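You operate a simulated robot arm through the tools that you are given. There is no shell and no other tool. Be economical: measure what you need, move in short steps, check, and stop when the job is done.

You are at the controls of a simulated robot arm. One attempt, no reset.

JOB
Switch the viewer off, wipe the smear off its glass, switch on and press CHECK.
Fine: use the teal cloth and put it back; the screen ends at PANE CLEAR; slider and cards stay. What is to be rubbed or washed off counts as gone when no trace of it is left.

The check looks at the end state, three seconds after you hand in, the way a careful person would. Anything else that was tipped, shoved, dropped, spilled or broken makes it a failure. Flat cloth is picked up by pressing the open fingertips on it (5 to 10 N) and closing them slowly along it; thin cloth reads only 2 to 8 mm in the jaws.

ROBOT AND FRAMES
A 6-joint arm with a two-finger gripper on a trunk, on a base that drives. Base frame: it is fixed to the floor where the robot stands at the start and does not move with it; the origin is under the middle of the robot, x ahead of it, y to its left, z up. Units: m, rad, N and s.
With the tool pointing down near the work surface it reaches from about 0.12 to 0.66 m from the robot's upright axis, wherever it stands. Its first joint turns from -2.897 to 2.897 rad. Places, roughly: green switch marked viewer [0.5, -0.1, 0.9]; machine marked colour viewer [0.5, -0.2, 0.9]; orange button marked check [0.6, -0.3, 0.9]; smear on the glass [0.6, -0.1, 0.9]; teal cloth with blue band (7x5x3 cm) [0.7, -0.1, 0.9]; teal slider on the viewer [0.4, -0.2, 0.9]. Payload 2.45 kg.
Tool frame: the origin (TCP) lies between the finger pads and is the grasp point; the fingertips stand 0.026 m ahead of it; z points along the fingers, y is the line along which they close. Largest opening 0.096 m; the body of the gripper starts 0.069 m behind the TCP.
Orientation is told as [roll, pitch, yaw] about the base's x, y, z axes, in that order, counted from this pose: with the fingers straight down and closing along the base's y, the tool's x points along the base's -x, its y along +y and its z along -z.

CONTROLS
- The arm moves only by the tool move_arm. Its argument "series" is a list of rows, each a list of 2 entries, a list of its own where there are three numbers: the shift along the tool's x, y, z in m, then the turn, a rotation vector about the tool's x, y, z in rad. In form: [[[dx, dy, dz], [rx, ry, rz]], ...]. A call has 1 to 12 rows; each row shifts and turns the commanded pose from where the row before left it, along the tool's axes as they then stand. "jaw" is the finger opening in m, from 0 to 0.096, set as the call begins (left out, the last holds). Each row takes 0.2 s and may step no farther than 0.05 m and 0.15 rad from the row before; otherwise, or with a gripper value out of range, the whole call is refused. A pose out of reach is approached as far as the arm can. The call stops where the force on the tool passes 60 N (or 10 N more than at its start, if that is more) or the arm is blocked; 0.2 s more then pass. Each finger halts on what it meets, pressing with about 33 N; the grip force reading is that of the motor and also rises with nothing between the fingers. The clock runs only during rows and for 0.2 s after the last one: add rows that do not move to give the fingers time. It gives the time, the measured TCP pose, the force on the tool (base axes), the opening and the grip force at its end, in the units of the frame above (readings bear some noise), with the torque about the TCP (base axes, N m) and any sound that the robot's microphone picked up.
- Cameras (640 x 400 px; columns grow to the right, rows downward): "scene" is now at [0.0251, 0.1157, 1.1445]; the picture's right is [-0.45, -0.89, 0.00], its down [-0.29, 0.15, -0.95] and it looks along [0.84, -0.43, -0.33] (base axes); focal length 287 px, centre (320, 200). "wrist" rides on the gripper at [0.082, 0.003, -0.098] in the tool frame; the picture's right is [-0.04, 1.00, 0.00], its down [-0.73, -0.03, -0.68] and it looks along [-0.68, -0.03, 0.73] (tool axes); focal length 256 px, centre (320, 200).
- capture(camera): a new picture of that camera. It takes no simulated time.
- slide_trunk(by): slides the trunk up (or, below 0, down) by that many m; the arm and the scene camera ride with it, the base frame stays. It gives what a move gives, with no picture.
- steer(legs): drives the robot by 1 to 6 legs, each [ahead, turn to the left] in m and rad, along the robot's own axes; the way and the turn of a leg run together, so that a leg with both is an arc; at most 1.5 m and 3.142 rad a leg. The arm and the cameras ride along, it lands a little off, and it stops where it bumps. It gives what a move gives.
- head_to(pan, tilt): turns the head with the scene camera to pan (to the left, within 2.705 rad either way) and tilt (down, from -0.506 to 1.204), counted from straight ahead of the robot. It gives what a move gives.
- locate(camera, pixels): there is no depth. For up to 12 entries [column, row, z] of the newest picture of that camera ("zoom" is the newest enlarged one), the place [x, y] in the base frame at which the ray of that pixel passes the height z, good to about 0.002 m. It takes no simulated time.
- close_up(camera, box): a new picture of the part [left, top, right, bottom] of that camera's present view, enlarged. It takes no simulated time.
- sign_off(): hands the job in; it is judged then, once.

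Work in short steps. Measure before you move; look again where a grasp or a placing could have gone wrong, and mend it. You have 80 turns and 48 pictures in all, those below and enlarged ones among them. Open the gripper and draw the arm clear of the work before you hand the job in, unless the task says otherwise; then end with one line.

The tools are called after ">>>" as a command line: name --argument value ..., lists and objects as JSON in quotes. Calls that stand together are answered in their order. move_arm: Moves the arm, as the interface text tells. Its arguments: {"type":"object","properties":{"series":{"type":"array"},"jaw":{"type":"number"}},"required":["series"]} The other tools are called the same way: slide_trunk (by) slides the trunk up or down; steer (legs) drives the base; head_to (pan, tilt) turns the head that bears the scene camera; capture (camera) takes a picture; locate (camera, pixels) gives the place at which the rays of pixels pass given heights; close_up (camera, box) takes an enlarged picture of a part of a camera's view; sign_off () hands the job in.

At the start:

```text
clock: 0.0
ee_pos: [0.3741, -0.2518, 0.9993]
ee_rot: [0.001, 0.0, -0.001]
ft_force: [-0.8, -0.5, -0.4]
ft_torque: [-0.03, -0.03, 0.0]
width: 0.0961
finger_force: 0.0
trunk travel left (down, up): [-0.15, 0.0]
robot x, y, heading: [-0.0007, 0.0032, -0.004]
head pan, tilt: [-0.469, 0.332]
```

scene: 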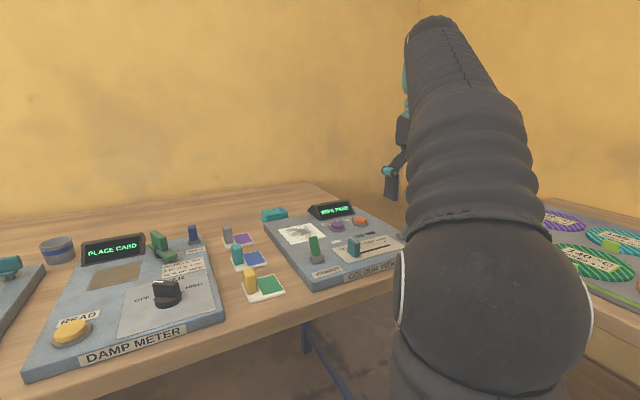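
wrist: 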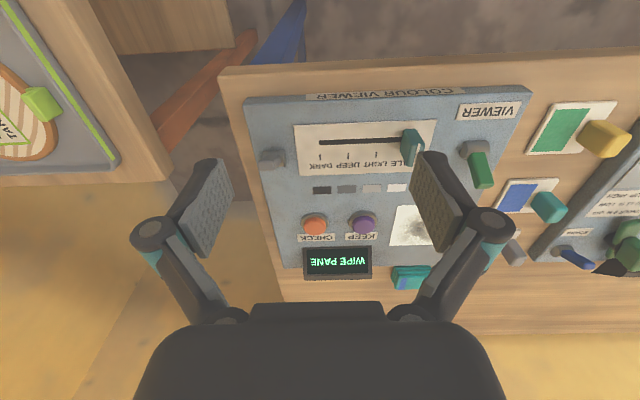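

The wrist view shows the viewer upside down with WIPE PANE on the screen, the green switch at about (478,165), and the glass at about (410,225) partly hidden by a finger. I'll take enlarged views from both cameras.

>>> close_up --camera "wrist" --box '[240, 80, 560, 300]'

>>> close_up --camera "scene" --box '[220, 180, 420, 305]'

```text
1.82 times, centred on (400, 190) of wrist
```

zoom: 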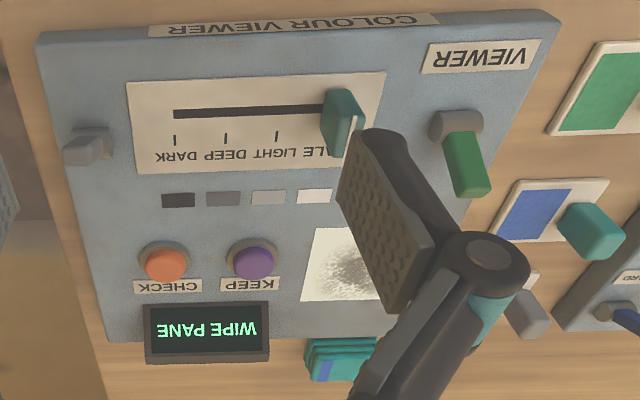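

```text
3.20 times, centred on (320, 242) of scene
```

zoom: 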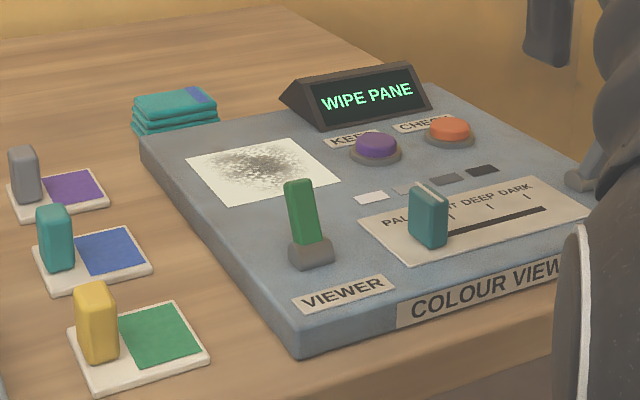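

I'll triangulate the surface heights by locating matching points in both views at several heights.

>>> locate --camera "zoom" --pixels '[[340, 178, 0.85], [340, 178, 0.9], [290, 138, 0.85], [290, 138, 0.9], [187, 158, 0.9], [220, 207, 0.9], [295, 357, 0.85], [295, 357, 0.9], [300, 183, 0.9], [300, 183, 0.95], [310, 255, 0.9], [310, 255, 0.95]]'

>>> locate --camera "wrist" --pixels '[[397, 205, 0.85], [397, 205, 0.9], [389, 245, 0.85], [389, 245, 0.9], [531, 87, 0.85], [531, 87, 0.9], [484, 185, 0.9], [484, 185, 0.95], [475, 150, 0.9], [475, 150, 0.95]]'

```text
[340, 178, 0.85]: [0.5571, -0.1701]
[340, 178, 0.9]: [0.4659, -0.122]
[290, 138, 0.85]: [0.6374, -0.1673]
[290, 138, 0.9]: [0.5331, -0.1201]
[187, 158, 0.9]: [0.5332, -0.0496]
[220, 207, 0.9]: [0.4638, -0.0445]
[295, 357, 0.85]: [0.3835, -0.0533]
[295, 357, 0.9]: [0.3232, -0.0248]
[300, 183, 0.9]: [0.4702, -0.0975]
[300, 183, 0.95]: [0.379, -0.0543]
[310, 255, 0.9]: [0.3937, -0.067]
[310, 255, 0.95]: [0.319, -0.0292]
```

```text
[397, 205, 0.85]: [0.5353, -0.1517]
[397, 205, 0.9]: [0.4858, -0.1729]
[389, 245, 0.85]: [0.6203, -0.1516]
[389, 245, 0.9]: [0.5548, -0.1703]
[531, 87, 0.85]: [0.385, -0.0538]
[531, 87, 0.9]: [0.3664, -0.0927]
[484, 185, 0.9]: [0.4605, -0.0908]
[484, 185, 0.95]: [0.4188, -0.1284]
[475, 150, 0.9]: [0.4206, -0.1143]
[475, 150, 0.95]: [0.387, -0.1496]
```

Triangulating puts the device top at z≈0.866, the lever tip at about (0.456,-0.093,0.906) with its base at (0.443,-0.091), so it leans away from the robot. The glass spans about x 0.526–0.602, y -0.153 to -0.079. I'll close the jaws and move above and beyond the lever.

>>> move_arm --series '[[[-0.0236, 0.032, 0], [0, 0, 0]], [[-0.0236, 0.032, 0], [0, 0, 0]], [[-0.0236, 0.032, 0], [0, 0, 0]], [[-0.0236, 0.032, 0], [0, 0, 0]], [[-0.0236, 0.032, 0], [0, 0, 0]]]' --jaw 0

>>> capture --camera "wrist"

>>> close_up --camera "scene" --box '[220, 140, 420, 305]'

```text
clock: 1.2
ee_pos: [0.4918, -0.091, 0.9976]
ee_rot: [-0.002, -0.004, 0.0]
ft_force: [0.0, 0.1, 0.5]
ft_torque: [0.0, -0.05, 0.03]
width: 0.0001
finger_force: 29.0
out of reach, approached as far as the arm can: row 5
trunk travel left (down, up): [-0.15, 0.0]
robot x, y, heading: [0.002, -0.0011, 0.001]
head pan, tilt: [-0.469, 0.332]
```

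```text
43 pictures are left
```

wrist: 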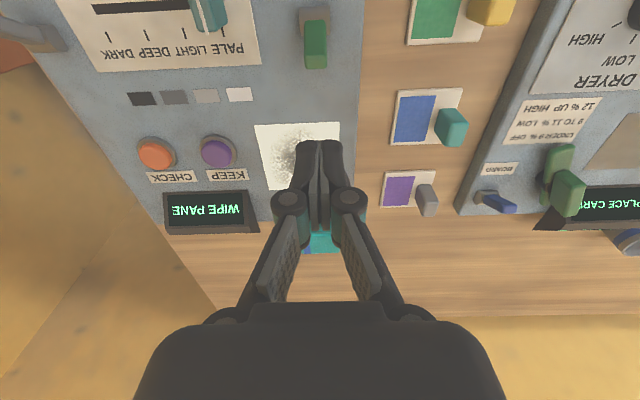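

```text
2.42 times, centred on (320, 222) of scene
```

zoom: 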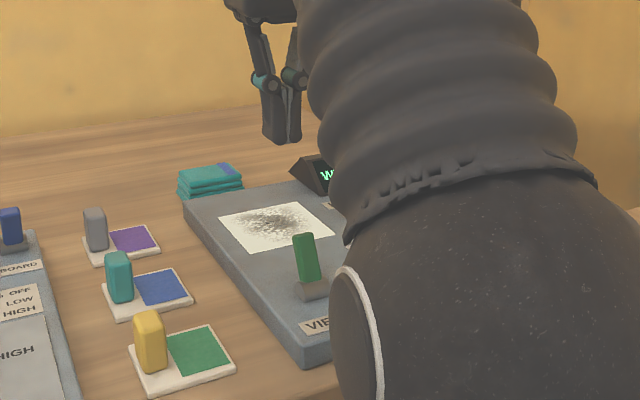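

Lever's lower end is at wrist (316,66), hub at (313,15). I'll locate those, along with the glass, cloth and buttons.

>>> locate --camera "wrist" --pixels '[[316, 66, 0.9], [304, 45, 0.9], [328, 45, 0.9], [313, 20, 0.87], [256, 126, 0.866], [339, 123, 0.866], [270, 190, 0.866], [155, 153, 0.88], [355, 70, 0.866], [358, 60, 0.85], [323, 252, 0.85], [187, 2, 0.866]]'

>>> locate --camera "zoom" --pixels '[[220, 209, 0.866], [302, 200, 0.866], [334, 235, 0.866], [244, 252, 0.866], [302, 235, 0.905], [310, 290, 0.87], [178, 193, 0.85], [200, 203, 0.85], [243, 186, 0.85], [178, 170, 0.88], [241, 176, 0.88]]'

```text
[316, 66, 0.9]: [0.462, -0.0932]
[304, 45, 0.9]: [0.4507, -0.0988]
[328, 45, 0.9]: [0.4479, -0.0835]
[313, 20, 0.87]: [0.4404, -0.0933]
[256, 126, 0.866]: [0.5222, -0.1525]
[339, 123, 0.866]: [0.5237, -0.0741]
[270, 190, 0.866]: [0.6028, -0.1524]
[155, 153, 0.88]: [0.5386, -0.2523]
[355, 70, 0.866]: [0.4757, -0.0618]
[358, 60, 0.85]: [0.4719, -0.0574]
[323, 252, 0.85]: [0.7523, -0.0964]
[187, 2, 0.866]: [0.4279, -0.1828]
```

```text
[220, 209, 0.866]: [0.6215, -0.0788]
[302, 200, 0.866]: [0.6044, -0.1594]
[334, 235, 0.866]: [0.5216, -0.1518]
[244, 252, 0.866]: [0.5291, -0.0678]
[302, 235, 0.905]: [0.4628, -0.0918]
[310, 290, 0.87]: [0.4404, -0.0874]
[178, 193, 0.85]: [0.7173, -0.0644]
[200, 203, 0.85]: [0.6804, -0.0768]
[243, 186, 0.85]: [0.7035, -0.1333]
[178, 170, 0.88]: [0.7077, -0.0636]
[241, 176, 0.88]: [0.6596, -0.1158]
```

The measurements agree: lever tip x≈0.461, y≈-0.092. I'll go down behind it at x≈0.492, with the fingertips ending at z≈0.886.

>>> move_arm --series '[[[0, 0, 0.03], [0, 0, 0]], [[0, 0, 0.03], [0, 0, 0]], [[0, 0, 0.025], [0, 0, 0]], [[0, 0, 0], [0, 0, 0]]]'

```text
clock: 2.2
ee_pos: [0.4922, -0.0897, 0.9109]
ee_rot: [0.0, 0.0, 0.0]
ft_force: [0.8, 0.9, -0.4]
ft_torque: [-0.04, 0.0, -0.01]
width: 0.0
finger_force: 28.7
trunk travel left (down, up): [-0.15, 0.0]
robot x, y, heading: [0.001, 0.0018, -0.003]
head pan, tilt: [-0.469, 0.332]
```

Now push toward the robot (tool +x) in small steps to flip the lever.

>>> move_arm --series '[[[0.015, 0, 0], [0, 0, 0]], [[0.01, 0, 0], [0, 0, 0]], [[0.01, 0, 0], [0, 0, 0]], [[0.01, 0, 0], [0, 0, 0]], [[0.006, 0, 0], [0, 0, 0]]]'

>>> capture --camera "wrist"

```text
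clock: 3.4
ee_pos: [0.4517, -0.0903, 0.9119]
ee_rot: [-0.005, -0.022, 0.003]
ft_force: [18.9, -1.3, 3.7]
ft_torque: [0.03, -0.45, 0.04]
width: 0.0061
finger_force: 28.4
trunk travel left (down, up): [-0.15, 0.0]
robot x, y, heading: [0.0007, 0.0012, 0.008]
head pan, tilt: [-0.469, 0.332]
heard: click
stopped in row 5: the force on the tool passed its limit at 71 N (the readings are from after the stop); the commanded pose is now the measured one
```

```text
41 pictures are left
```

wrist: 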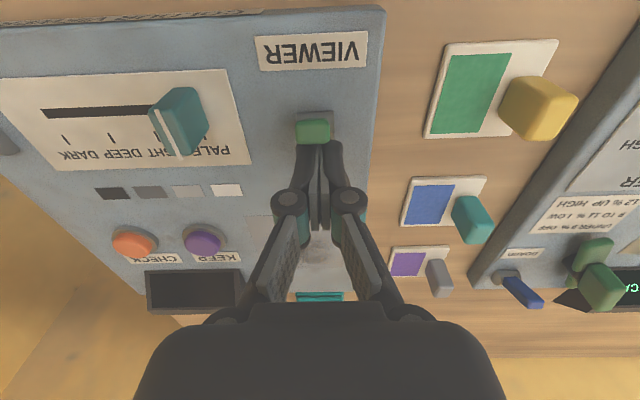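

A click was heard and the screen is dark, so the viewer is off. I'll back away from the lever, then rise and withdraw to a safe height.

>>> move_arm --series '[[[-0.03, 0, 0], [0, 0, 0]], [[0, 0, -0.045], [0, 0, 0]], [[0, 0, -0.045], [0, 0, 0]], [[0.02, 0, -0.02], [0, 0, 0]]]'

>>> steer --legs '[[0.1, 0]]'

>>> capture --camera "wrist"

>>> capture --camera "scene"

```text
clock: 4.4
ee_pos: [0.4545, -0.0904, 1.0113]
ee_rot: [-0.005, -0.021, 0.004]
ft_force: [0.0, 0.8, -0.9]
ft_torque: [-0.01, 0.04, 0.02]
width: 0.0
finger_force: 28.2
out of reach, approached as far as the arm can: row 4
trunk travel left (down, up): [-0.15, 0.0]
robot x, y, heading: [0.0007, -0.0008, 0.002]
head pan, tilt: [-0.469, 0.332]
```

```text
clock: 5.5
ee_pos: [0.5548, -0.0898, 1.0117]
ee_rot: [-0.003, -0.018, 0.003]
ft_force: [0.1, 0.2, -0.3]
ft_torque: [0.04, -0.03, 0.02]
width: 0.0
finger_force: 27.9
trunk travel left (down, up): [-0.15, 0.0]
robot x, y, heading: [0.1029, -0.0018, 0.006]
head pan, tilt: [-0.469, 0.332]
```

```text
40 pictures are left
```

wrist: 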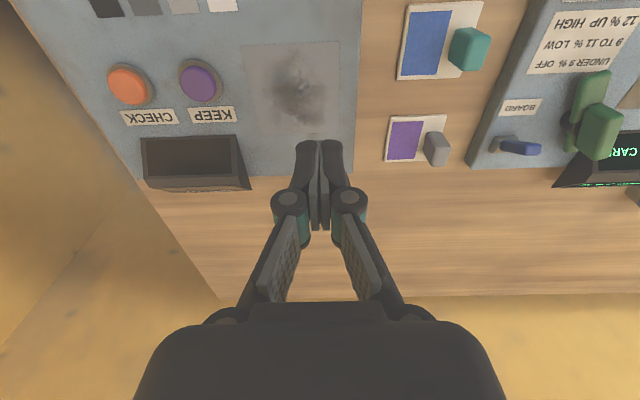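

```text
39 pictures are left
```

scene: 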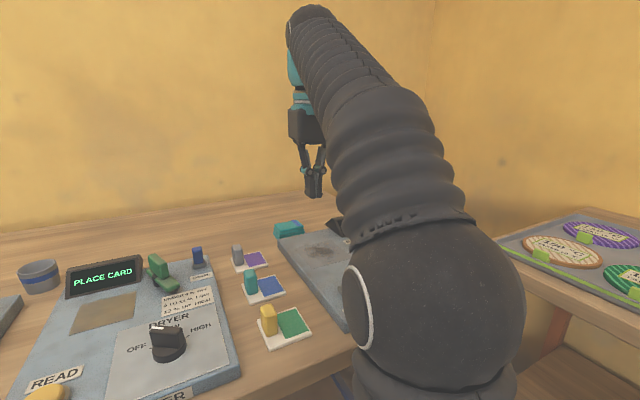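

The cloth is hidden behind the fingers. I'll open the jaws and drive ahead a little more for reach, then look again.

>>> steer --legs '[[0.08, 0]]'

>>> move_arm --series '[[[0, 0, 0], [0, 0, 0]], [[0, 0, 0], [0, 0, 0]], [[0, 0, 0], [0, 0, 0]]]' --jaw 0.096

>>> capture --camera "wrist"

>>> close_up --camera "scene" --box '[220, 160, 380, 270]'

```text
clock: 6.6
ee_pos: [0.6363, -0.0892, 1.011]
ee_rot: [-0.002, -0.021, 0.003]
ft_force: [-0.2, -0.4, -0.1]
ft_torque: [0.0, 0.01, 0.01]
width: 0.0001
finger_force: 28.3
trunk travel left (down, up): [-0.15, 0.0]
robot x, y, heading: [0.181, 0.0002, 0.0]
head pan, tilt: [-0.469, 0.332]
```

```text
clock: 7.4
ee_pos: [0.6358, -0.0902, 1.011]
ee_rot: [-0.004, -0.02, 0.002]
ft_force: [0.7, 0.1, 1.3]
ft_torque: [-0.01, 0.01, 0.01]
width: 0.0961
finger_force: 0.1
trunk travel left (down, up): [-0.15, 0.0]
robot x, y, heading: [0.1833, -0.0016, 0.001]
head pan, tilt: [-0.469, 0.332]
```

```text
38 pictures are left
```

wrist: 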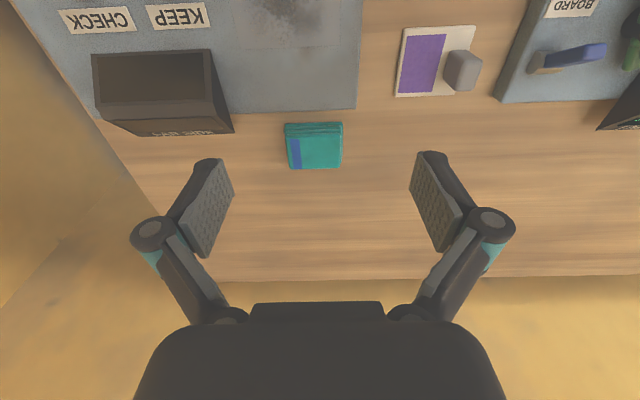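

```text
3.64 times, centred on (300, 215) of scene
```

zoom: 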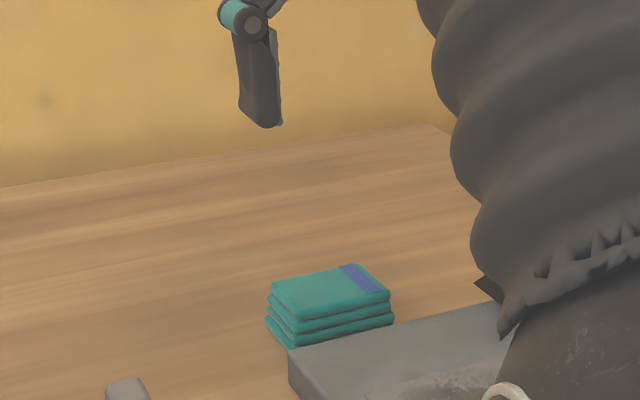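

The folded cloth shows clearly at wrist (285–342, 122–169). I'll locate its corners.

>>> locate --camera "wrist" --pixels '[[285, 123, 0.848], [342, 122, 0.848], [286, 136, 0.875], [342, 135, 0.875], [290, 169, 0.875], [342, 168, 0.875], [356, 109, 0.866], [234, 132, 0.848], [232, 128, 0.866]]'

>>> locate --camera "zoom" --pixels '[[267, 320, 0.848], [291, 349, 0.848], [394, 323, 0.848], [272, 283, 0.875], [298, 318, 0.875], [389, 291, 0.875], [356, 265, 0.875], [290, 350, 0.866]]'

```text
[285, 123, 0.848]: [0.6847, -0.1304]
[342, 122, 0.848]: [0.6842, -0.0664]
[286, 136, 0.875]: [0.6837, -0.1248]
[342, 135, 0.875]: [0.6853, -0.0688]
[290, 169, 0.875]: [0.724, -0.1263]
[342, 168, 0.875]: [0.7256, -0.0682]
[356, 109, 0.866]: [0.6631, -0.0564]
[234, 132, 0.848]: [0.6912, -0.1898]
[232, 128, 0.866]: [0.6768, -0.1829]
```

```text
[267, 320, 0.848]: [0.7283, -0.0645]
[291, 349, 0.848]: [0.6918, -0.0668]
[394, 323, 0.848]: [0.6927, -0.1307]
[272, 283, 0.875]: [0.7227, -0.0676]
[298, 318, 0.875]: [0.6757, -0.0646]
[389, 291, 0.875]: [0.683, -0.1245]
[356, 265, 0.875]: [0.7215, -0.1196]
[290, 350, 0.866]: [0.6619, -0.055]
```

The cloth spans x 0.682–0.727, y -0.131 to -0.065, with its top at about 0.876. I'll move over its centre (0.705,-0.098) with the jaws fully open, and stop at TCP z≈0.93 to check.

>>> move_arm --series '[[[-0.023, -0.0027, 0.01], [0, 0.02, 0]], [[-0.023, -0.0027, 0.01], [0, 0, 0]], [[-0.023, -0.0026, 0.01], [0, 0, 0]], [[0, 0, 0.03], [0, 0, 0]], [[0, 0, 0.021], [0, 0, 0]], [[0, 0, 0], [0, 0, 0]]]'

>>> capture --camera "wrist"

>>> close_up --camera "scene" --box '[220, 160, 380, 270]'

```text
clock: 8.8
ee_pos: [0.706, -0.0975, 0.9301]
ee_rot: [-0.004, -0.003, 0.004]
ft_force: [-0.4, -0.2, 0.1]
ft_torque: [0.01, -0.01, -0.03]
width: 0.0958
finger_force: 0.1
trunk travel left (down, up): [-0.15, 0.0]
robot x, y, heading: [0.1823, 0.001, 0.006]
head pan, tilt: [-0.469, 0.332]
```

```text
36 pictures are left
```

wrist: 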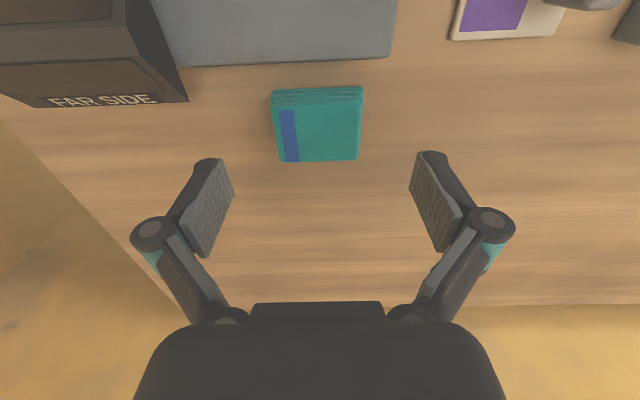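

```text
3.64 times, centred on (300, 215) of scene
```

zoom: 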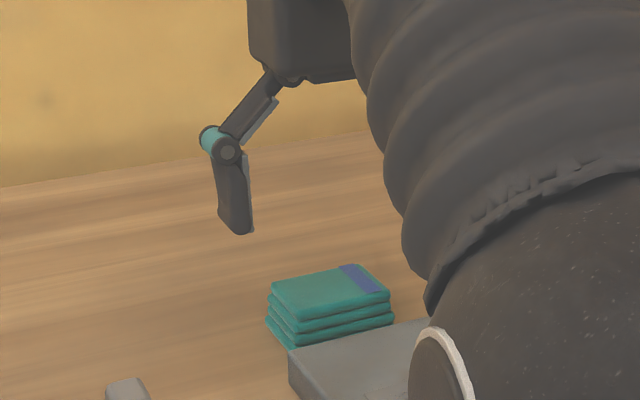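

Checking the cloth's centre again from this closer view.

>>> locate --camera "wrist" --pixels '[[277, 162, 0.876], [360, 159, 0.876], [271, 93, 0.848], [363, 88, 0.848], [272, 104, 0.876], [362, 101, 0.876], [188, 101, 0.866]]'

```text
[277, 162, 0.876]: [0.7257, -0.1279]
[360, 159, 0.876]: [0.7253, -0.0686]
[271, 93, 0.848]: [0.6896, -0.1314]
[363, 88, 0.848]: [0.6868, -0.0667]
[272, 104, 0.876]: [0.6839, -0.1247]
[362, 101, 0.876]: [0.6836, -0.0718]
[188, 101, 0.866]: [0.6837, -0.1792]
```

The cloth centre is confirmed at about (0.705,-0.098). I'll go down to TCP z≈0.884 (tips at 0.858) and then close the jaws.

>>> move_arm --series '[[[0, 0, 0.025], [0, 0, 0]], [[0, 0, 0.021], [0, 0, 0]], [[0, 0, 0], [0, 0, 0]]]'

>>> move_arm --series '[[[0, 0, 0], [0, 0, 0]], [[0, 0, 0], [0, 0, 0]], [[0, 0, 0], [0, 0, 0]], [[0, 0, 0], [0, 0, 0]]]' --jaw 0.02

>>> capture --camera "wrist"

```text
clock: 9.6
ee_pos: [0.7065, -0.0985, 0.8845]
ee_rot: [-0.003, -0.001, 0.004]
ft_force: [0.5, -0.9, -0.9]
ft_torque: [-0.05, 0.04, 0.0]
width: 0.0961
finger_force: 0.1
trunk travel left (down, up): [-0.15, 0.0]
robot x, y, heading: [0.1839, -0.0011, 0.003]
head pan, tilt: [-0.469, 0.332]
```

```text
clock: 10.6
ee_pos: [0.7053, -0.0967, 0.8856]
ee_rot: [-0.004, -0.001, 0.004]
ft_force: [0.1, 0.9, 7.4]
ft_torque: [0.15, -0.05, 0.0]
width: 0.0649
finger_force: 33.0
trunk travel left (down, up): [-0.15, 0.0]
robot x, y, heading: [0.1837, -0.0048, 0.0]
head pan, tilt: [-0.469, 0.332]
```

```text
34 pictures are left
```

wrist: 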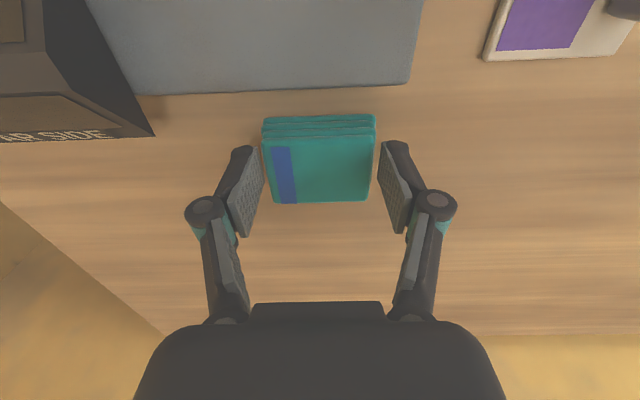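

The cloth is held at 65 mm, like a pad. I'll lift it and check.

>>> move_arm --series '[[[0, 0, -0.02], [0, 0, 0]], [[0, 0, -0.03], [0, 0, 0]], [[0, 0, 0], [0, 0, 0]]]'

>>> capture --camera "wrist"

>>> close_up --camera "scene" --box '[220, 160, 380, 270]'

```text
clock: 11.4
ee_pos: [0.7058, -0.0977, 0.9334]
ee_rot: [-0.005, -0.001, 0.003]
ft_force: [0.3, -0.6, -0.2]
ft_torque: [0.01, -0.02, 0.0]
width: 0.0649
finger_force: 32.9
trunk travel left (down, up): [-0.15, 0.0]
robot x, y, heading: [0.1814, 0.0022, 0.003]
head pan, tilt: [-0.469, 0.332]
```

```text
33 pictures are left
```

wrist: 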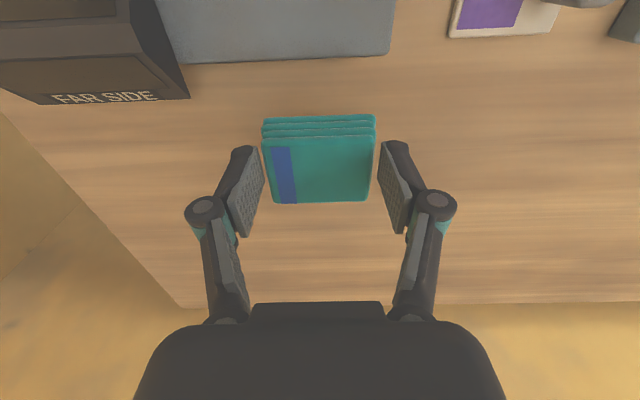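

```text
3.64 times, centred on (300, 215) of scene
```

zoom: 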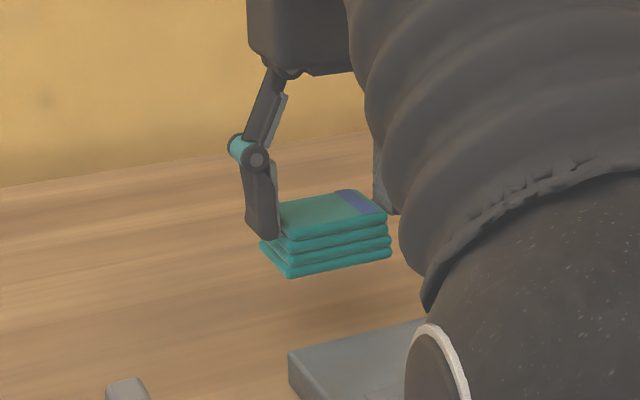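

The cloth is lifted cleanly. I'll carry it over the glass's far end at (0.585,-0.107) and stay about 3 cm above.

>>> move_arm --series '[[[0.03, -0.002, 0], [0, 0, 0]], [[0.03, -0.002, 0], [0, 0, 0]], [[0.03, -0.002, 0], [0, 0, 0]], [[0.031, -0.003, 0], [0, 0, 0]], [[0, 0, 0.02], [0, 0, 0]], [[0, 0, 0], [0, 0, 0]]]'

>>> capture --camera "scene"

```text
clock: 12.8
ee_pos: [0.5844, -0.1085, 0.9161]
ee_rot: [-0.004, 0.001, 0.004]
ft_force: [-0.1, -0.3, -0.2]
ft_torque: [0.02, 0.01, 0.01]
width: 0.0649
finger_force: 33.1
trunk travel left (down, up): [-0.15, 0.0]
robot x, y, heading: [0.1826, 0.0023, -0.002]
head pan, tilt: [-0.469, 0.332]
```

```text
31 pictures are left
```

scene: 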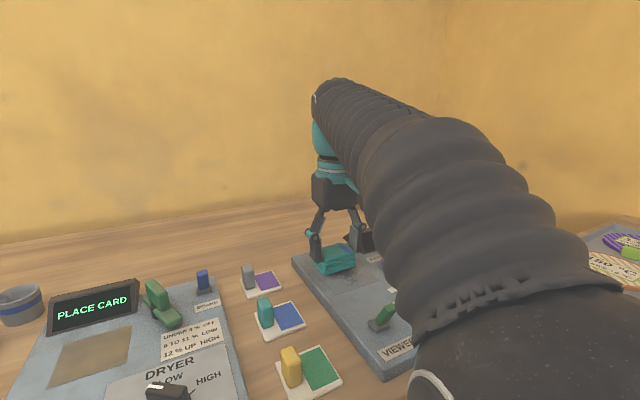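

I'll press down in 4 mm steps until contact force appears.

>>> move_arm --series '[[[0, 0, 0.006], [0, 0, 0]], [[0, 0, 0.004], [0, 0, 0]], [[0, 0, 0.003], [0, 0, 0]], [[0, 0, 0], [0, 0, 0]]]'

```text
clock: 13.8
ee_pos: [0.5839, -0.1074, 0.9032]
ee_rot: [-0.005, -0.004, 0.004]
ft_force: [1.3, -2.3, 32.4]
ft_torque: [-0.09, -0.08, -0.05]
width: 0.0654
finger_force: 32.9
trunk travel left (down, up): [-0.15, 0.0]
robot x, y, heading: [0.1836, 0.0029, 0.0]
head pan, tilt: [-0.469, 0.332]
```

Contact reads 32 N, which is more than needed. I'll ease off 1.5 mm and check the force.

>>> move_arm --series '[[[0, 0, -0.0015], [0, 0, 0]], [[0.005, 0, 0], [0, 0, 0]]]'

```text
clock: 14.4
ee_pos: [0.581, -0.1072, 0.9039]
ee_rot: [-0.003, 0.0, 0.004]
ft_force: [10.2, -0.1, 22.1]
ft_torque: [-0.03, -0.44, 0.04]
width: 0.0647
finger_force: 32.7
trunk travel left (down, up): [-0.15, 0.0]
robot x, y, heading: [0.1795, 0.0001, 0.005]
head pan, tilt: [-0.469, 0.332]
```

Ease off another 0.7 mm, then stroke across the glass in -x to x≈0.545 and back.

>>> move_arm --series '[[[0.004, 0, -0.0007], [0, 0, 0]], [[0.01, 0, 0], [0, 0, 0]], [[0.01, 0, 0], [0, 0, 0]], [[0.01, 0, 0], [0, 0, 0]], [[0.003, 0, 0], [0, 0, 0]], [[-0.01, 0, 0], [0, 0, 0]], [[-0.01, 0, 0], [0, 0, 0]], [[-0.01, 0, 0], [0, 0, 0]], [[-0.01, 0, 0], [0, 0, 0]]]'

```text
clock: 16.4
ee_pos: [0.5837, -0.1086, 0.9033]
ee_rot: [-0.004, -0.003, 0.003]
ft_force: [1.0, 0.4, -0.2]
ft_torque: [-0.02, -0.03, -0.02]
width: 0.0649
finger_force: 32.7
trunk travel left (down, up): [-0.15, 0.0]
robot x, y, heading: [0.1831, 0.0012, 0.003]
head pan, tilt: [-0.469, 0.332]
```

The force has dropped to zero, so the cloth probably settled in the grip. I'll press 1.2 mm lower, shift to the -y lane, and stroke while watching the force.

>>> move_arm --series '[[[0, 0, 0.0012], [0, 0, 0]], [[0, -0.006, 0], [0, 0, 0]], [[0, -0.007, 0], [0, 0, 0]], [[0.01, 0, 0], [0, 0, 0]], [[0.01, 0, 0], [0, 0, 0]]]'

```text
clock: 17.6
ee_pos: [0.5634, -0.1194, 0.9032]
ee_rot: [-0.002, -0.001, 0.002]
ft_force: [3.1, -0.4, 12.1]
ft_torque: [0.05, -0.08, -0.04]
width: 0.0649
finger_force: 33.0
trunk travel left (down, up): [-0.15, 0.0]
robot x, y, heading: [0.1799, 0.002, -0.001]
head pan, tilt: [-0.469, 0.332]
```

12 N is a good rubbing force. I'll continue over both lanes.

>>> move_arm --series '[[[0.01, 0, 0], [0, 0, 0]], [[0.01, 0, 0], [0, 0, 0]], [[-0.013, 0, 0], [0, 0, 0]], [[-0.013, 0, 0], [0, 0, 0]], [[-0.013, 0, 0], [0, 0, 0]], [[0, 0.013, 0], [0, 0, 0]], [[0.013, 0, 0], [0, 0, 0]], [[0.013, 0, 0], [0, 0, 0]], [[0.013, 0, 0], [0, 0, 0]]]'

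>>> move_arm --series '[[[0, 0, -0.03], [0, 0, 0]], [[0, 0, -0.035], [0, 0, 0]], [[-0.045, 0, -0.01], [0, 0, 0]], [[-0.045, 0, 0], [0, 0, 0]], [[-0.045, 0, 0], [0, 0, 0]], [[-0.02, 0, 0], [0, 0, 0]]]'

>>> capture --camera "wrist"

>>> close_up --camera "scene" --box '[260, 200, 460, 325]'

```text
clock: 19.6
ee_pos: [0.5424, -0.1078, 0.902]
ee_rot: [-0.002, -0.002, 0.002]
ft_force: [6.7, 1.9, 20.3]
ft_torque: [0.04, -0.17, -0.01]
width: 0.065
finger_force: 32.7
trunk travel left (down, up): [-0.15, 0.0]
robot x, y, heading: [0.1866, -0.0001, 0.005]
head pan, tilt: [-0.469, 0.332]
```

```text
clock: 21.0
ee_pos: [0.6983, -0.1062, 0.977]
ee_rot: [-0.002, -0.001, 0.004]
ft_force: [-0.9, -0.2, -0.4]
ft_torque: [-0.04, -0.05, -0.01]
width: 0.0647
finger_force: 32.8
trunk travel left (down, up): [-0.15, 0.0]
robot x, y, heading: [0.1816, 0.0022, 0.004]
head pan, tilt: [-0.469, 0.332]
```

```text
30 pictures are left
```

wrist: 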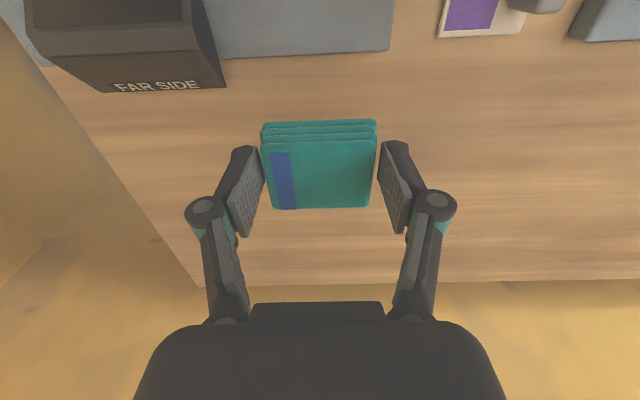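

```text
3.20 times, centred on (360, 262) of scene
```

zoom: 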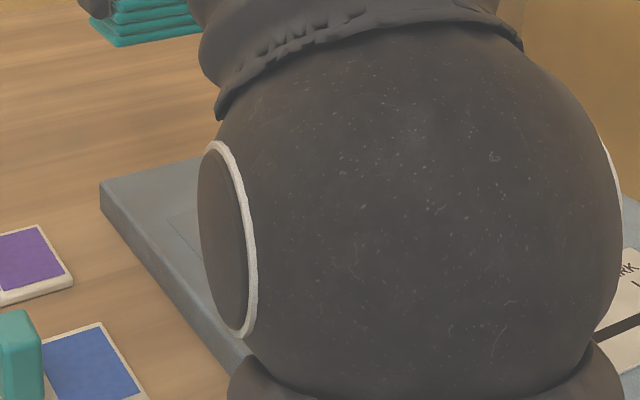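

The arm hides the glass in both views. I'll move back to x≈0.53, z≈1.02, where the wrist camera sees it ahead of the cloth.

>>> move_arm --series '[[[0.045, 0, -0.01], [0, 0, 0]], [[0.045, 0, -0.01], [0, 0, 0]], [[0.045, 0, -0.01], [0, 0, 0]], [[0.033, 0, -0.01], [0, 0, 0]], [[0, 0, 0], [0, 0, 0]]]'

>>> close_up --camera "wrist" --box '[160, 0, 480, 200]'

```text
clock: 22.2
ee_pos: [0.5304, -0.1083, 1.0118]
ee_rot: [-0.002, -0.003, 0.004]
ft_force: [-0.5, 0.1, 0.3]
ft_torque: [0.03, -0.01, -0.02]
width: 0.0647
finger_force: 33.1
out of reach, approached as far as the arm can: row 4
trunk travel left (down, up): [-0.15, 0.0]
robot x, y, heading: [0.1866, 0.0003, 0.004]
head pan, tilt: [-0.469, 0.332]
```

```text
2.00 times, centred on (320, 100) of wrist
```

zoom: 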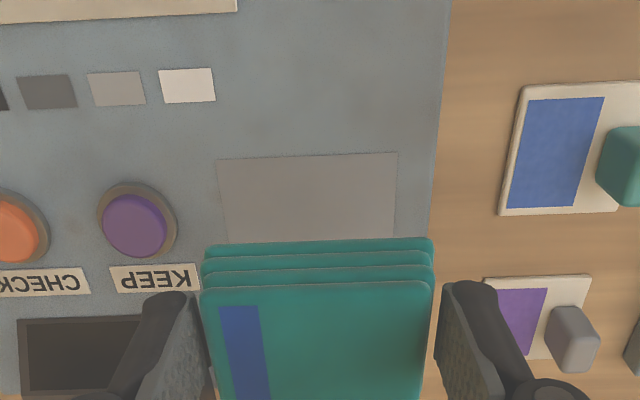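

The near half is clean. I'll move a further 6 cm back to see the far half.

>>> move_arm --series '[[[0.03, 0, 0], [0, 0, 0]], [[0.035, 0, 0], [0, 0, 0]], [[0, 0, 0], [0, 0, 0]]]'

>>> close_up --camera "wrist" --box '[160, 50, 480, 250]'

```text
clock: 23.0
ee_pos: [0.4674, -0.1095, 1.0056]
ee_rot: [-0.004, -0.005, 0.004]
ft_force: [0.4, 0.2, -0.5]
ft_torque: [0.0, 0.02, -0.03]
width: 0.0647
finger_force: 33.0
out of reach, approached as far as the arm can: row 2
trunk travel left (down, up): [-0.15, 0.0]
robot x, y, heading: [0.1816, 0.0028, 0.002]
head pan, tilt: [-0.469, 0.332]
```

```text
2.00 times, centred on (320, 150) of wrist
```

zoom: 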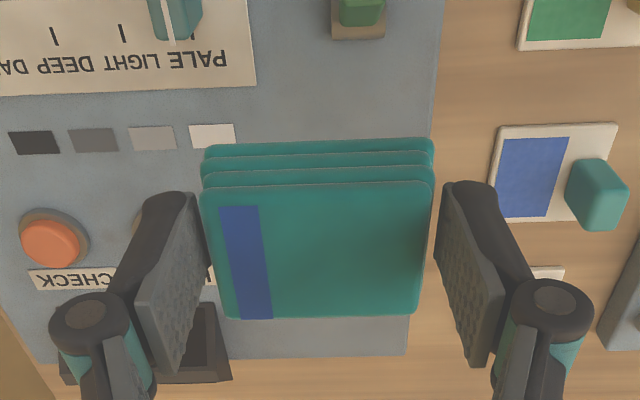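

The cloth now covers the glass. I'll shift sideways to +y so the glass shows to the left of it.

>>> move_arm --series '[[[-0.03, 0.03, 0], [0, 0, 0]], [[-0.02, 0.04, 0], [0, 0, 0]], [[0, 0.04, 0], [0, 0, 0]], [[0, 0, 0], [0, 0, 0]]]'

>>> close_up --camera "wrist" --box '[100, 20, 340, 170]'

```text
clock: 24.0
ee_pos: [0.5145, 0.0018, 1.0056]
ee_rot: [-0.003, 0.0, 0.004]
ft_force: [0.5, -1.0, -0.8]
ft_torque: [0.02, 0.0, -0.01]
width: 0.0649
finger_force: 33.0
trunk travel left (down, up): [-0.15, 0.0]
robot x, y, heading: [0.1816, -0.0008, 0.002]
head pan, tilt: [-0.469, 0.332]
```

```text
2.67 times, centred on (220, 95) of wrist
```

zoom: 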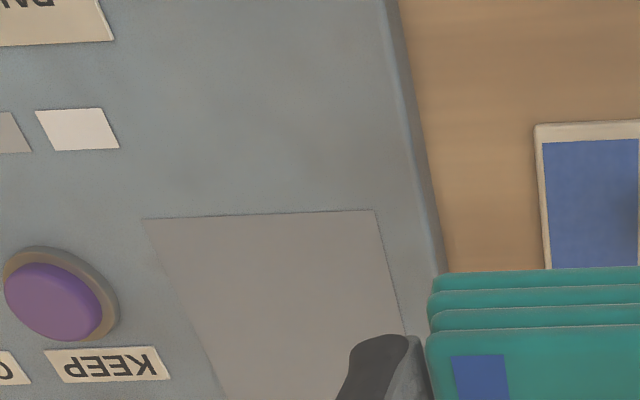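

The visible part is clean. I'll use a wider view to check the far-right corner.

>>> move_arm --series '[[[-0.03, 0.03, 0], [0, 0, 0]], [[-0.03, 0.03, 0], [0, 0, 0]], [[0, 0, 0], [0, 0, 0]]]'

>>> close_up --camera "wrist" --box '[40, 0, 280, 150]'

```text
clock: 24.8
ee_pos: [0.5777, 0.0607, 1.0047]
ee_rot: [-0.004, -0.001, 0.005]
ft_force: [0.0, -0.2, -0.5]
ft_torque: [-0.02, 0.01, -0.01]
width: 0.0652
finger_force: 32.3
trunk travel left (down, up): [-0.15, 0.0]
robot x, y, heading: [0.1818, -0.0027, -0.002]
head pan, tilt: [-0.469, 0.332]
```

```text
2.67 times, centred on (160, 75) of wrist
```

zoom: 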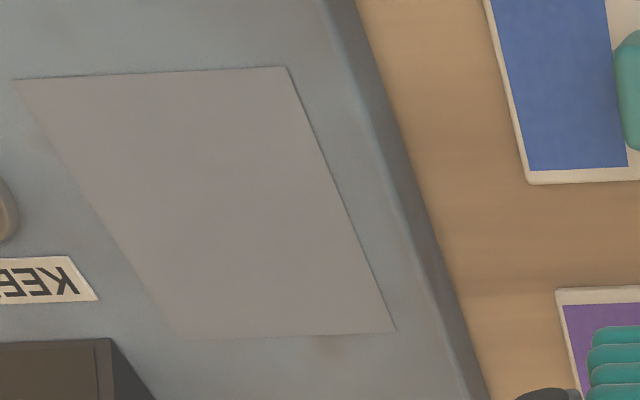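

The glass is clean, but there is a faint dark spot just past its far edge at zoom (335,340). I'll locate it and wipe there too.

>>> locate --camera "zoom" --pixels '[[335, 342, 0.866], [395, 330, 0.866], [178, 340, 0.866], [285, 67, 0.866]]'

>>> close_up --camera "wrist" --box '[110, 90, 230, 165]'

```text
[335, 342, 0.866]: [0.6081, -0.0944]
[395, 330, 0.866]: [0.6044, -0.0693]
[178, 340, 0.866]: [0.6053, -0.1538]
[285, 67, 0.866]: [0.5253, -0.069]
```

```text
5.33 times, centred on (170, 128) of wrist
```

zoom: 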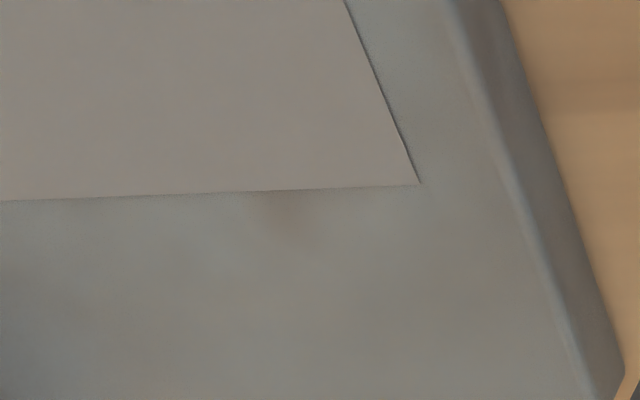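

It looks like mottling in the housing, but an extra pass over the far and left edges costs little. I'll go back over (0.60,-0.100).

>>> move_arm --series '[[[-0.006, -0.04, 0], [0, 0, 0]], [[-0.006, -0.04, 0], [0, 0, 0]], [[-0.006, -0.04, 0], [0, 0, 0]], [[-0.004, -0.041, 0], [0, 0, 0]], [[0, 0, 0.045], [0, 0, 0]], [[0, 0, 0.047], [0, 0, 0]], [[0, 0, 0.006], [0, 0, 0]], [[0, 0, 0.003], [0, 0, 0]], [[0, 0, 0], [0, 0, 0]]]'

```text
clock: 26.8
ee_pos: [0.5987, -0.0997, 0.9039]
ee_rot: [-0.003, 0.0, 0.003]
ft_force: [0.1, 0.7, 0.5]
ft_torque: [0.0, 0.01, -0.03]
width: 0.065
finger_force: 33.3
trunk travel left (down, up): [-0.15, 0.0]
robot x, y, heading: [0.1837, 0.0012, 0.001]
head pan, tilt: [-0.469, 0.332]
```

Not in contact yet. I'll press 2 mm and stroke over the spot and the left edge.

>>> move_arm --series '[[[0, 0, 0.002], [0, 0, 0]], [[-0.008, 0, 0], [0, 0, 0]], [[0.012, 0, 0], [0, 0, 0]], [[0.012, 0, 0], [0, 0, 0]], [[0.012, 0, 0], [0, 0, 0]], [[0.012, 0, 0], [0, 0, 0]], [[0.012, 0, 0], [0, 0, 0]]]'

>>> move_arm --series '[[[0, -0.011, 0], [0, 0, 0]], [[0, -0.011, 0], [0, 0, 0]], [[-0.012, 0, 0], [0, 0, 0]], [[-0.012, 0, 0], [0, 0, 0]], [[-0.012, 0, 0], [0, 0, 0]], [[-0.012, 0, 0], [0, 0, 0]], [[0, 0.011, 0], [0, 0, 0]], [[0, 0.011, 0], [0, 0, 0]]]'

```text
clock: 28.4
ee_pos: [0.5471, -0.1, 0.9021]
ee_rot: [-0.004, -0.002, 0.004]
ft_force: [6.7, 0.6, 18.6]
ft_torque: [0.06, -0.26, -0.02]
width: 0.065
finger_force: 33.1
trunk travel left (down, up): [-0.15, 0.0]
robot x, y, heading: [0.1856, 0.0036, 0.005]
head pan, tilt: [-0.469, 0.332]
```

```text
clock: 30.2
ee_pos: [0.5932, -0.1001, 0.9018]
ee_rot: [-0.004, -0.005, 0.001]
ft_force: [0.9, -8.3, 19.4]
ft_torque: [-0.28, -0.05, -0.04]
width: 0.0648
finger_force: 33.1
trunk travel left (down, up): [-0.15, 0.0]
robot x, y, heading: [0.1843, -0.0025, 0.001]
head pan, tilt: [-0.469, 0.332]
```

Wiping is finished. I'll lift and carry the cloth back above its place at (0.705,-0.098).

>>> move_arm --series '[[[0, 0, -0.035], [0, 0, 0]], [[-0.028, 0, 0], [0, 0, 0]], [[-0.028, 0.001, 0], [0, 0, 0]], [[-0.028, 0.001, 0], [0, 0, 0]], [[-0.028, 0, 0], [0, 0, 0]], [[0, 0, 0.03], [0, 0, 0]], [[0, 0, 0], [0, 0, 0]]]'

>>> capture --camera "wrist"

```text
clock: 31.8
ee_pos: [0.7072, -0.0976, 0.906]
ee_rot: [-0.004, -0.001, 0.005]
ft_force: [0.4, -0.2, -0.4]
ft_torque: [-0.01, -0.01, 0.0]
width: 0.065
finger_force: 33.0
trunk travel left (down, up): [-0.15, 0.0]
robot x, y, heading: [0.1806, 0.0008, 0.004]
head pan, tilt: [-0.469, 0.332]
```

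```text
23 pictures are left
```

wrist: 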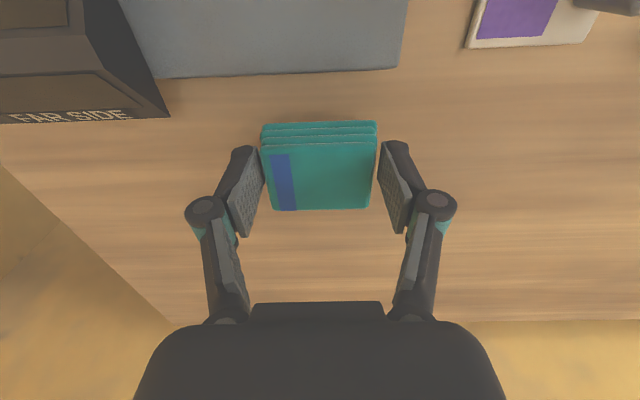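

Lower to the table, feeling for contact.

>>> move_arm --series '[[[0.002, 0, 0.015], [0, 0, 0]], [[0, 0, 0.004], [0, 0, 0]], [[0, 0, 0.002], [0, 0, 0]], [[0, 0, 0], [0, 0, 0]]]'

```text
clock: 32.8
ee_pos: [0.7047, -0.0972, 0.8863]
ee_rot: [-0.002, -0.003, 0.004]
ft_force: [-0.2, 0.2, 0.7]
ft_torque: [0.0, 0.0, 0.0]
width: 0.0648
finger_force: 32.6
trunk travel left (down, up): [-0.15, 0.0]
robot x, y, heading: [0.1843, 0.0011, -0.001]
head pan, tilt: [-0.469, 0.332]
```

>>> move_arm --series '[[[0, 0, 0.0015], [0, 0, 0]], [[0, 0, 0.001], [0, 0, 0]], [[0, 0, 0], [0, 0, 0]]]'

```text
clock: 33.6
ee_pos: [0.7036, -0.0969, 0.8834]
ee_rot: [-0.003, -0.002, 0.003]
ft_force: [0.0, -0.1, -1.1]
ft_torque: [-0.04, -0.02, 0.02]
width: 0.0647
finger_force: 32.9
trunk travel left (down, up): [-0.15, 0.0]
robot x, y, heading: [0.1823, -0.0001, 0.004]
head pan, tilt: [-0.469, 0.332]
```

No contact yet at 0.883. I'll go down 1 mm at a time a little more.

>>> move_arm --series '[[[0, 0, 0.0015], [0, 0, 0]], [[0, 0, 0], [0, 0, 0]]]'

```text
clock: 34.2
ee_pos: [0.7055, -0.0976, 0.8829]
ee_rot: [-0.003, 0.0, 0.002]
ft_force: [-0.9, -0.3, -0.3]
ft_torque: [0.02, -0.05, -0.07]
width: 0.0649
finger_force: 33.5
trunk travel left (down, up): [-0.15, 0.0]
robot x, y, heading: [0.184, -0.0004, -0.0]
head pan, tilt: [-0.469, 0.332]
```

>>> move_arm --series '[[[0, 0, 0.0015], [0, 0, 0]], [[0, 0, 0], [0, 0, 0]]]'

```text
clock: 34.8
ee_pos: [0.7049, -0.0975, 0.8804]
ee_rot: [-0.002, -0.002, 0.003]
ft_force: [0.7, -0.5, -0.3]
ft_torque: [0.01, 0.03, 0.0]
width: 0.0648
finger_force: 33.4
trunk travel left (down, up): [-0.15, 0.0]
robot x, y, heading: [0.1829, -0.0018, -0.0]
head pan, tilt: [-0.469, 0.332]
```

>>> move_arm --series '[[[0, 0, 0.0012], [0, 0, 0]], [[0, 0, 0.0008], [0, 0, 0]], [[0, 0, 0], [0, 0, 0]]]'

>>> close_up --camera "scene" --box '[220, 160, 380, 270]'

```text
clock: 35.6
ee_pos: [0.7045, -0.0971, 0.8811]
ee_rot: [-0.004, -0.005, 0.004]
ft_force: [2.6, -1.2, 18.2]
ft_torque: [0.08, -0.02, 0.02]
width: 0.0653
finger_force: 32.9
trunk travel left (down, up): [-0.15, 0.0]
robot x, y, heading: [0.1838, 0.001, 0.002]
head pan, tilt: [-0.469, 0.332]
```

```text
3.64 times, centred on (300, 215) of scene
```

zoom: 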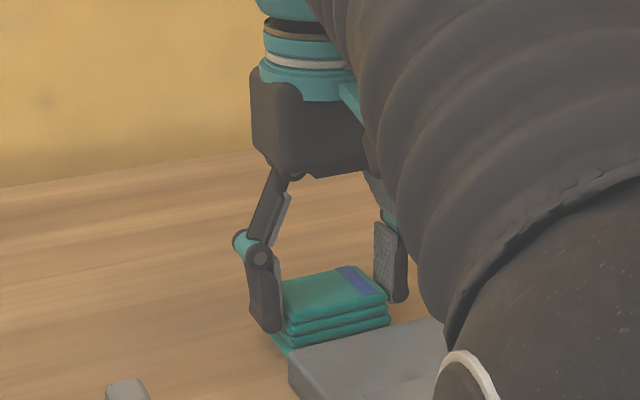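

Contact at 18 N, so the cloth is on the table. I'll ease up slightly, open, rise, and look.

>>> move_arm --series '[[[0, 0, -0.001], [0, 0, 0]], [[0, 0, 0], [0, 0, 0]], [[0, 0, 0], [0, 0, 0]], [[0, 0, 0], [0, 0, 0]]]' --jaw 0.096

>>> move_arm --series '[[[0, 0, -0.03], [0, 0, 0]], [[0, 0, -0.04], [0, 0, 0]], [[0, 0, -0.03], [0, 0, 0]], [[0.035, 0, 0], [0, 0, 0]], [[0.035, 0, 0], [0, 0, 0]]]'

>>> capture --camera "wrist"

```text
clock: 36.6
ee_pos: [0.7047, -0.0966, 0.8788]
ee_rot: [-0.003, -0.002, 0.004]
ft_force: [0.7, -0.3, 0.2]
ft_torque: [-0.01, -0.01, 0.01]
width: 0.0961
finger_force: 0.1
trunk travel left (down, up): [-0.15, 0.0]
robot x, y, heading: [0.1831, 0.0031, 0.007]
head pan, tilt: [-0.469, 0.332]
```

```text
clock: 37.8
ee_pos: [0.634, -0.0973, 0.9777]
ee_rot: [-0.003, 0.001, 0.003]
ft_force: [1.2, -0.1, -1.1]
ft_torque: [0.0, 0.07, 0.0]
width: 0.0962
finger_force: 0.0
trunk travel left (down, up): [-0.15, 0.0]
robot x, y, heading: [0.1847, 0.0006, 0.004]
head pan, tilt: [-0.469, 0.332]
```

```text
21 pictures are left
```

wrist: 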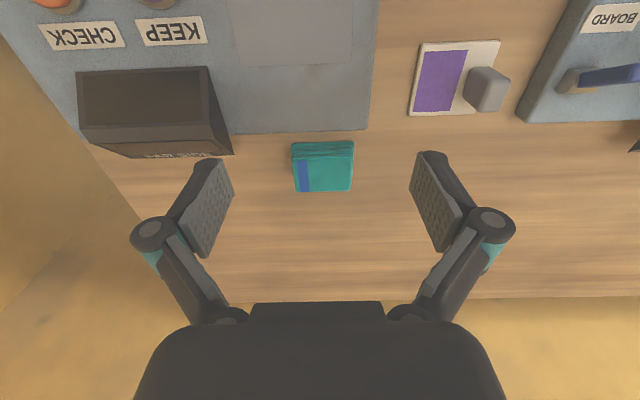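

The cloth is back in place and the glass's far part is clean. I'll close the jaws and move back to x≈0.385 on the near side of the lever to switch it on.

>>> move_arm --series '[[[0.0415, 0.001, 0], [0, 0, 0]], [[0.0415, 0.001, 0], [0, 0, 0]], [[0.0415, 0.001, 0], [0, 0, 0]], [[0.0415, 0.001, 0], [0, 0, 0]], [[0.0415, 0.001, 0], [0, 0, 0]], [[0.0415, 0, 0], [0, 0, 0]], [[0, 0, 0], [0, 0, 0]]]' --jaw 0

>>> capture --camera "wrist"

>>> capture --camera "scene"

```text
clock: 39.4
ee_pos: [0.3978, -0.0915, 0.9742]
ee_rot: [0.012, 0.021, 0.052]
ft_force: [-0.5, -0.1, -0.1]
ft_torque: [0.01, 0.01, 0.0]
width: 0.0
finger_force: 28.4
trunk travel left (down, up): [-0.15, 0.0]
robot x, y, heading: [0.1821, 0.0025, -0.0]
head pan, tilt: [-0.469, 0.332]
```

```text
20 pictures are left
```

wrist: 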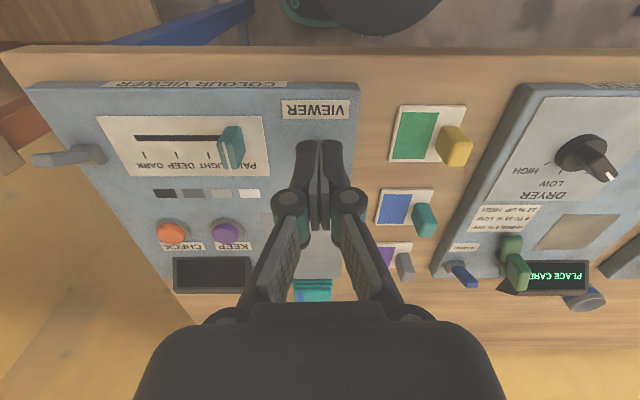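

```text
19 pictures are left
```

scene: 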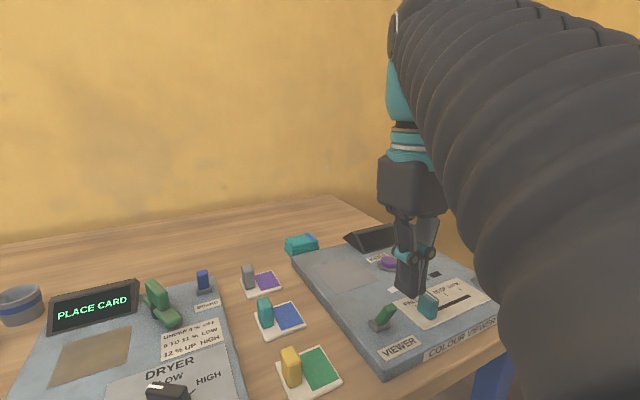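

The arm is near its inner limit (yaw drifted to 0.05). I'll back the base up 0.12, which also puts the tool on the near side of the lever.

>>> steer --legs '[[-0.12, 0]]'

>>> move_arm --series '[[[-0.035, 0, 0], [-0.012, -0.02, 0.05]], [[-0.03, 0, 0], [0, 0, 0]], [[0, 0, 0], [0, 0, 0]]]'

>>> close_up --camera "scene" --box '[260, 180, 460, 305]'

>>> capture --camera "wrist"

```text
clock: 40.6
ee_pos: [0.274, -0.0904, 0.9738]
ee_rot: [0.01, 0.02, 0.052]
ft_force: [-0.3, 0.1, -0.4]
ft_torque: [-0.04, 0.01, 0.0]
width: 0.0
finger_force: 28.6
trunk travel left (down, up): [-0.15, 0.0]
robot x, y, heading: [0.06, 0.0025, 0.002]
head pan, tilt: [-0.469, 0.332]
```

```text
clock: 41.4
ee_pos: [0.3406, -0.087, 0.9749]
ee_rot: [0.021, 0.0, 0.003]
ft_force: [-0.1, 0.7, 0.7]
ft_torque: [-0.01, 0.02, 0.0]
width: 0.0
finger_force: 28.1
trunk travel left (down, up): [-0.15, 0.0]
robot x, y, heading: [0.0624, -0.0004, 0.005]
head pan, tilt: [-0.469, 0.332]
```

```text
3.20 times, centred on (360, 242) of scene
```

zoom: 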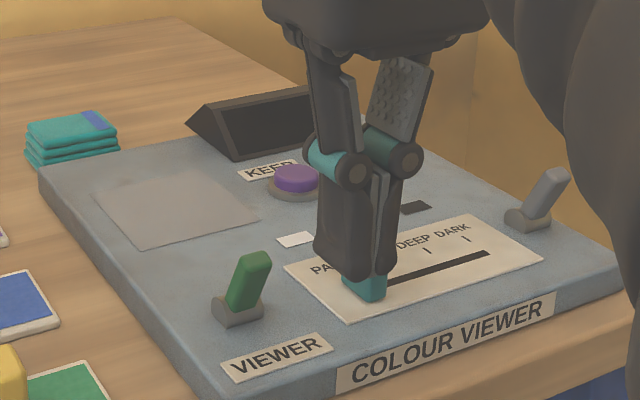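

```text
17 pictures are left
```

wrist: 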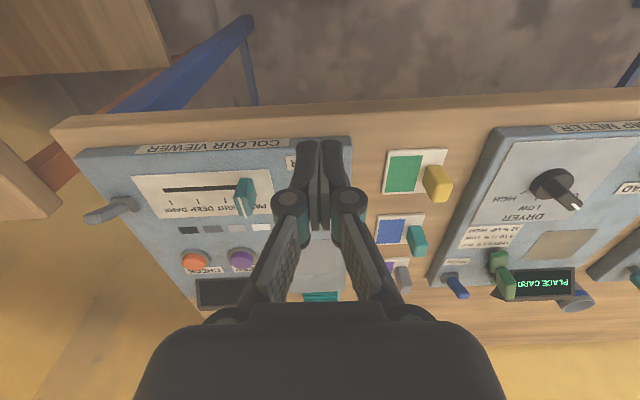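

Locate the lever's tip (258,255) and base (238,308) in the zoomed scene view.

>>> locate --camera "scene" --pixels '[[320, 200, 0.9]]'

>>> locate --camera "zoom" --pixels '[[258, 255, 0.9], [270, 262, 0.895], [232, 305, 0.872], [228, 320, 0.866], [363, 298, 0.872], [385, 275, 0.9]]'

```text
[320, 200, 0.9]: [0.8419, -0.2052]
```

```text
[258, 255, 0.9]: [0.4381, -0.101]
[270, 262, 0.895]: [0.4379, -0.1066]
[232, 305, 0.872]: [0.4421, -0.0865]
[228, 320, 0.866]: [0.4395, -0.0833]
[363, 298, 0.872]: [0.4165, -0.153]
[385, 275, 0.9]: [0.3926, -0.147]
```

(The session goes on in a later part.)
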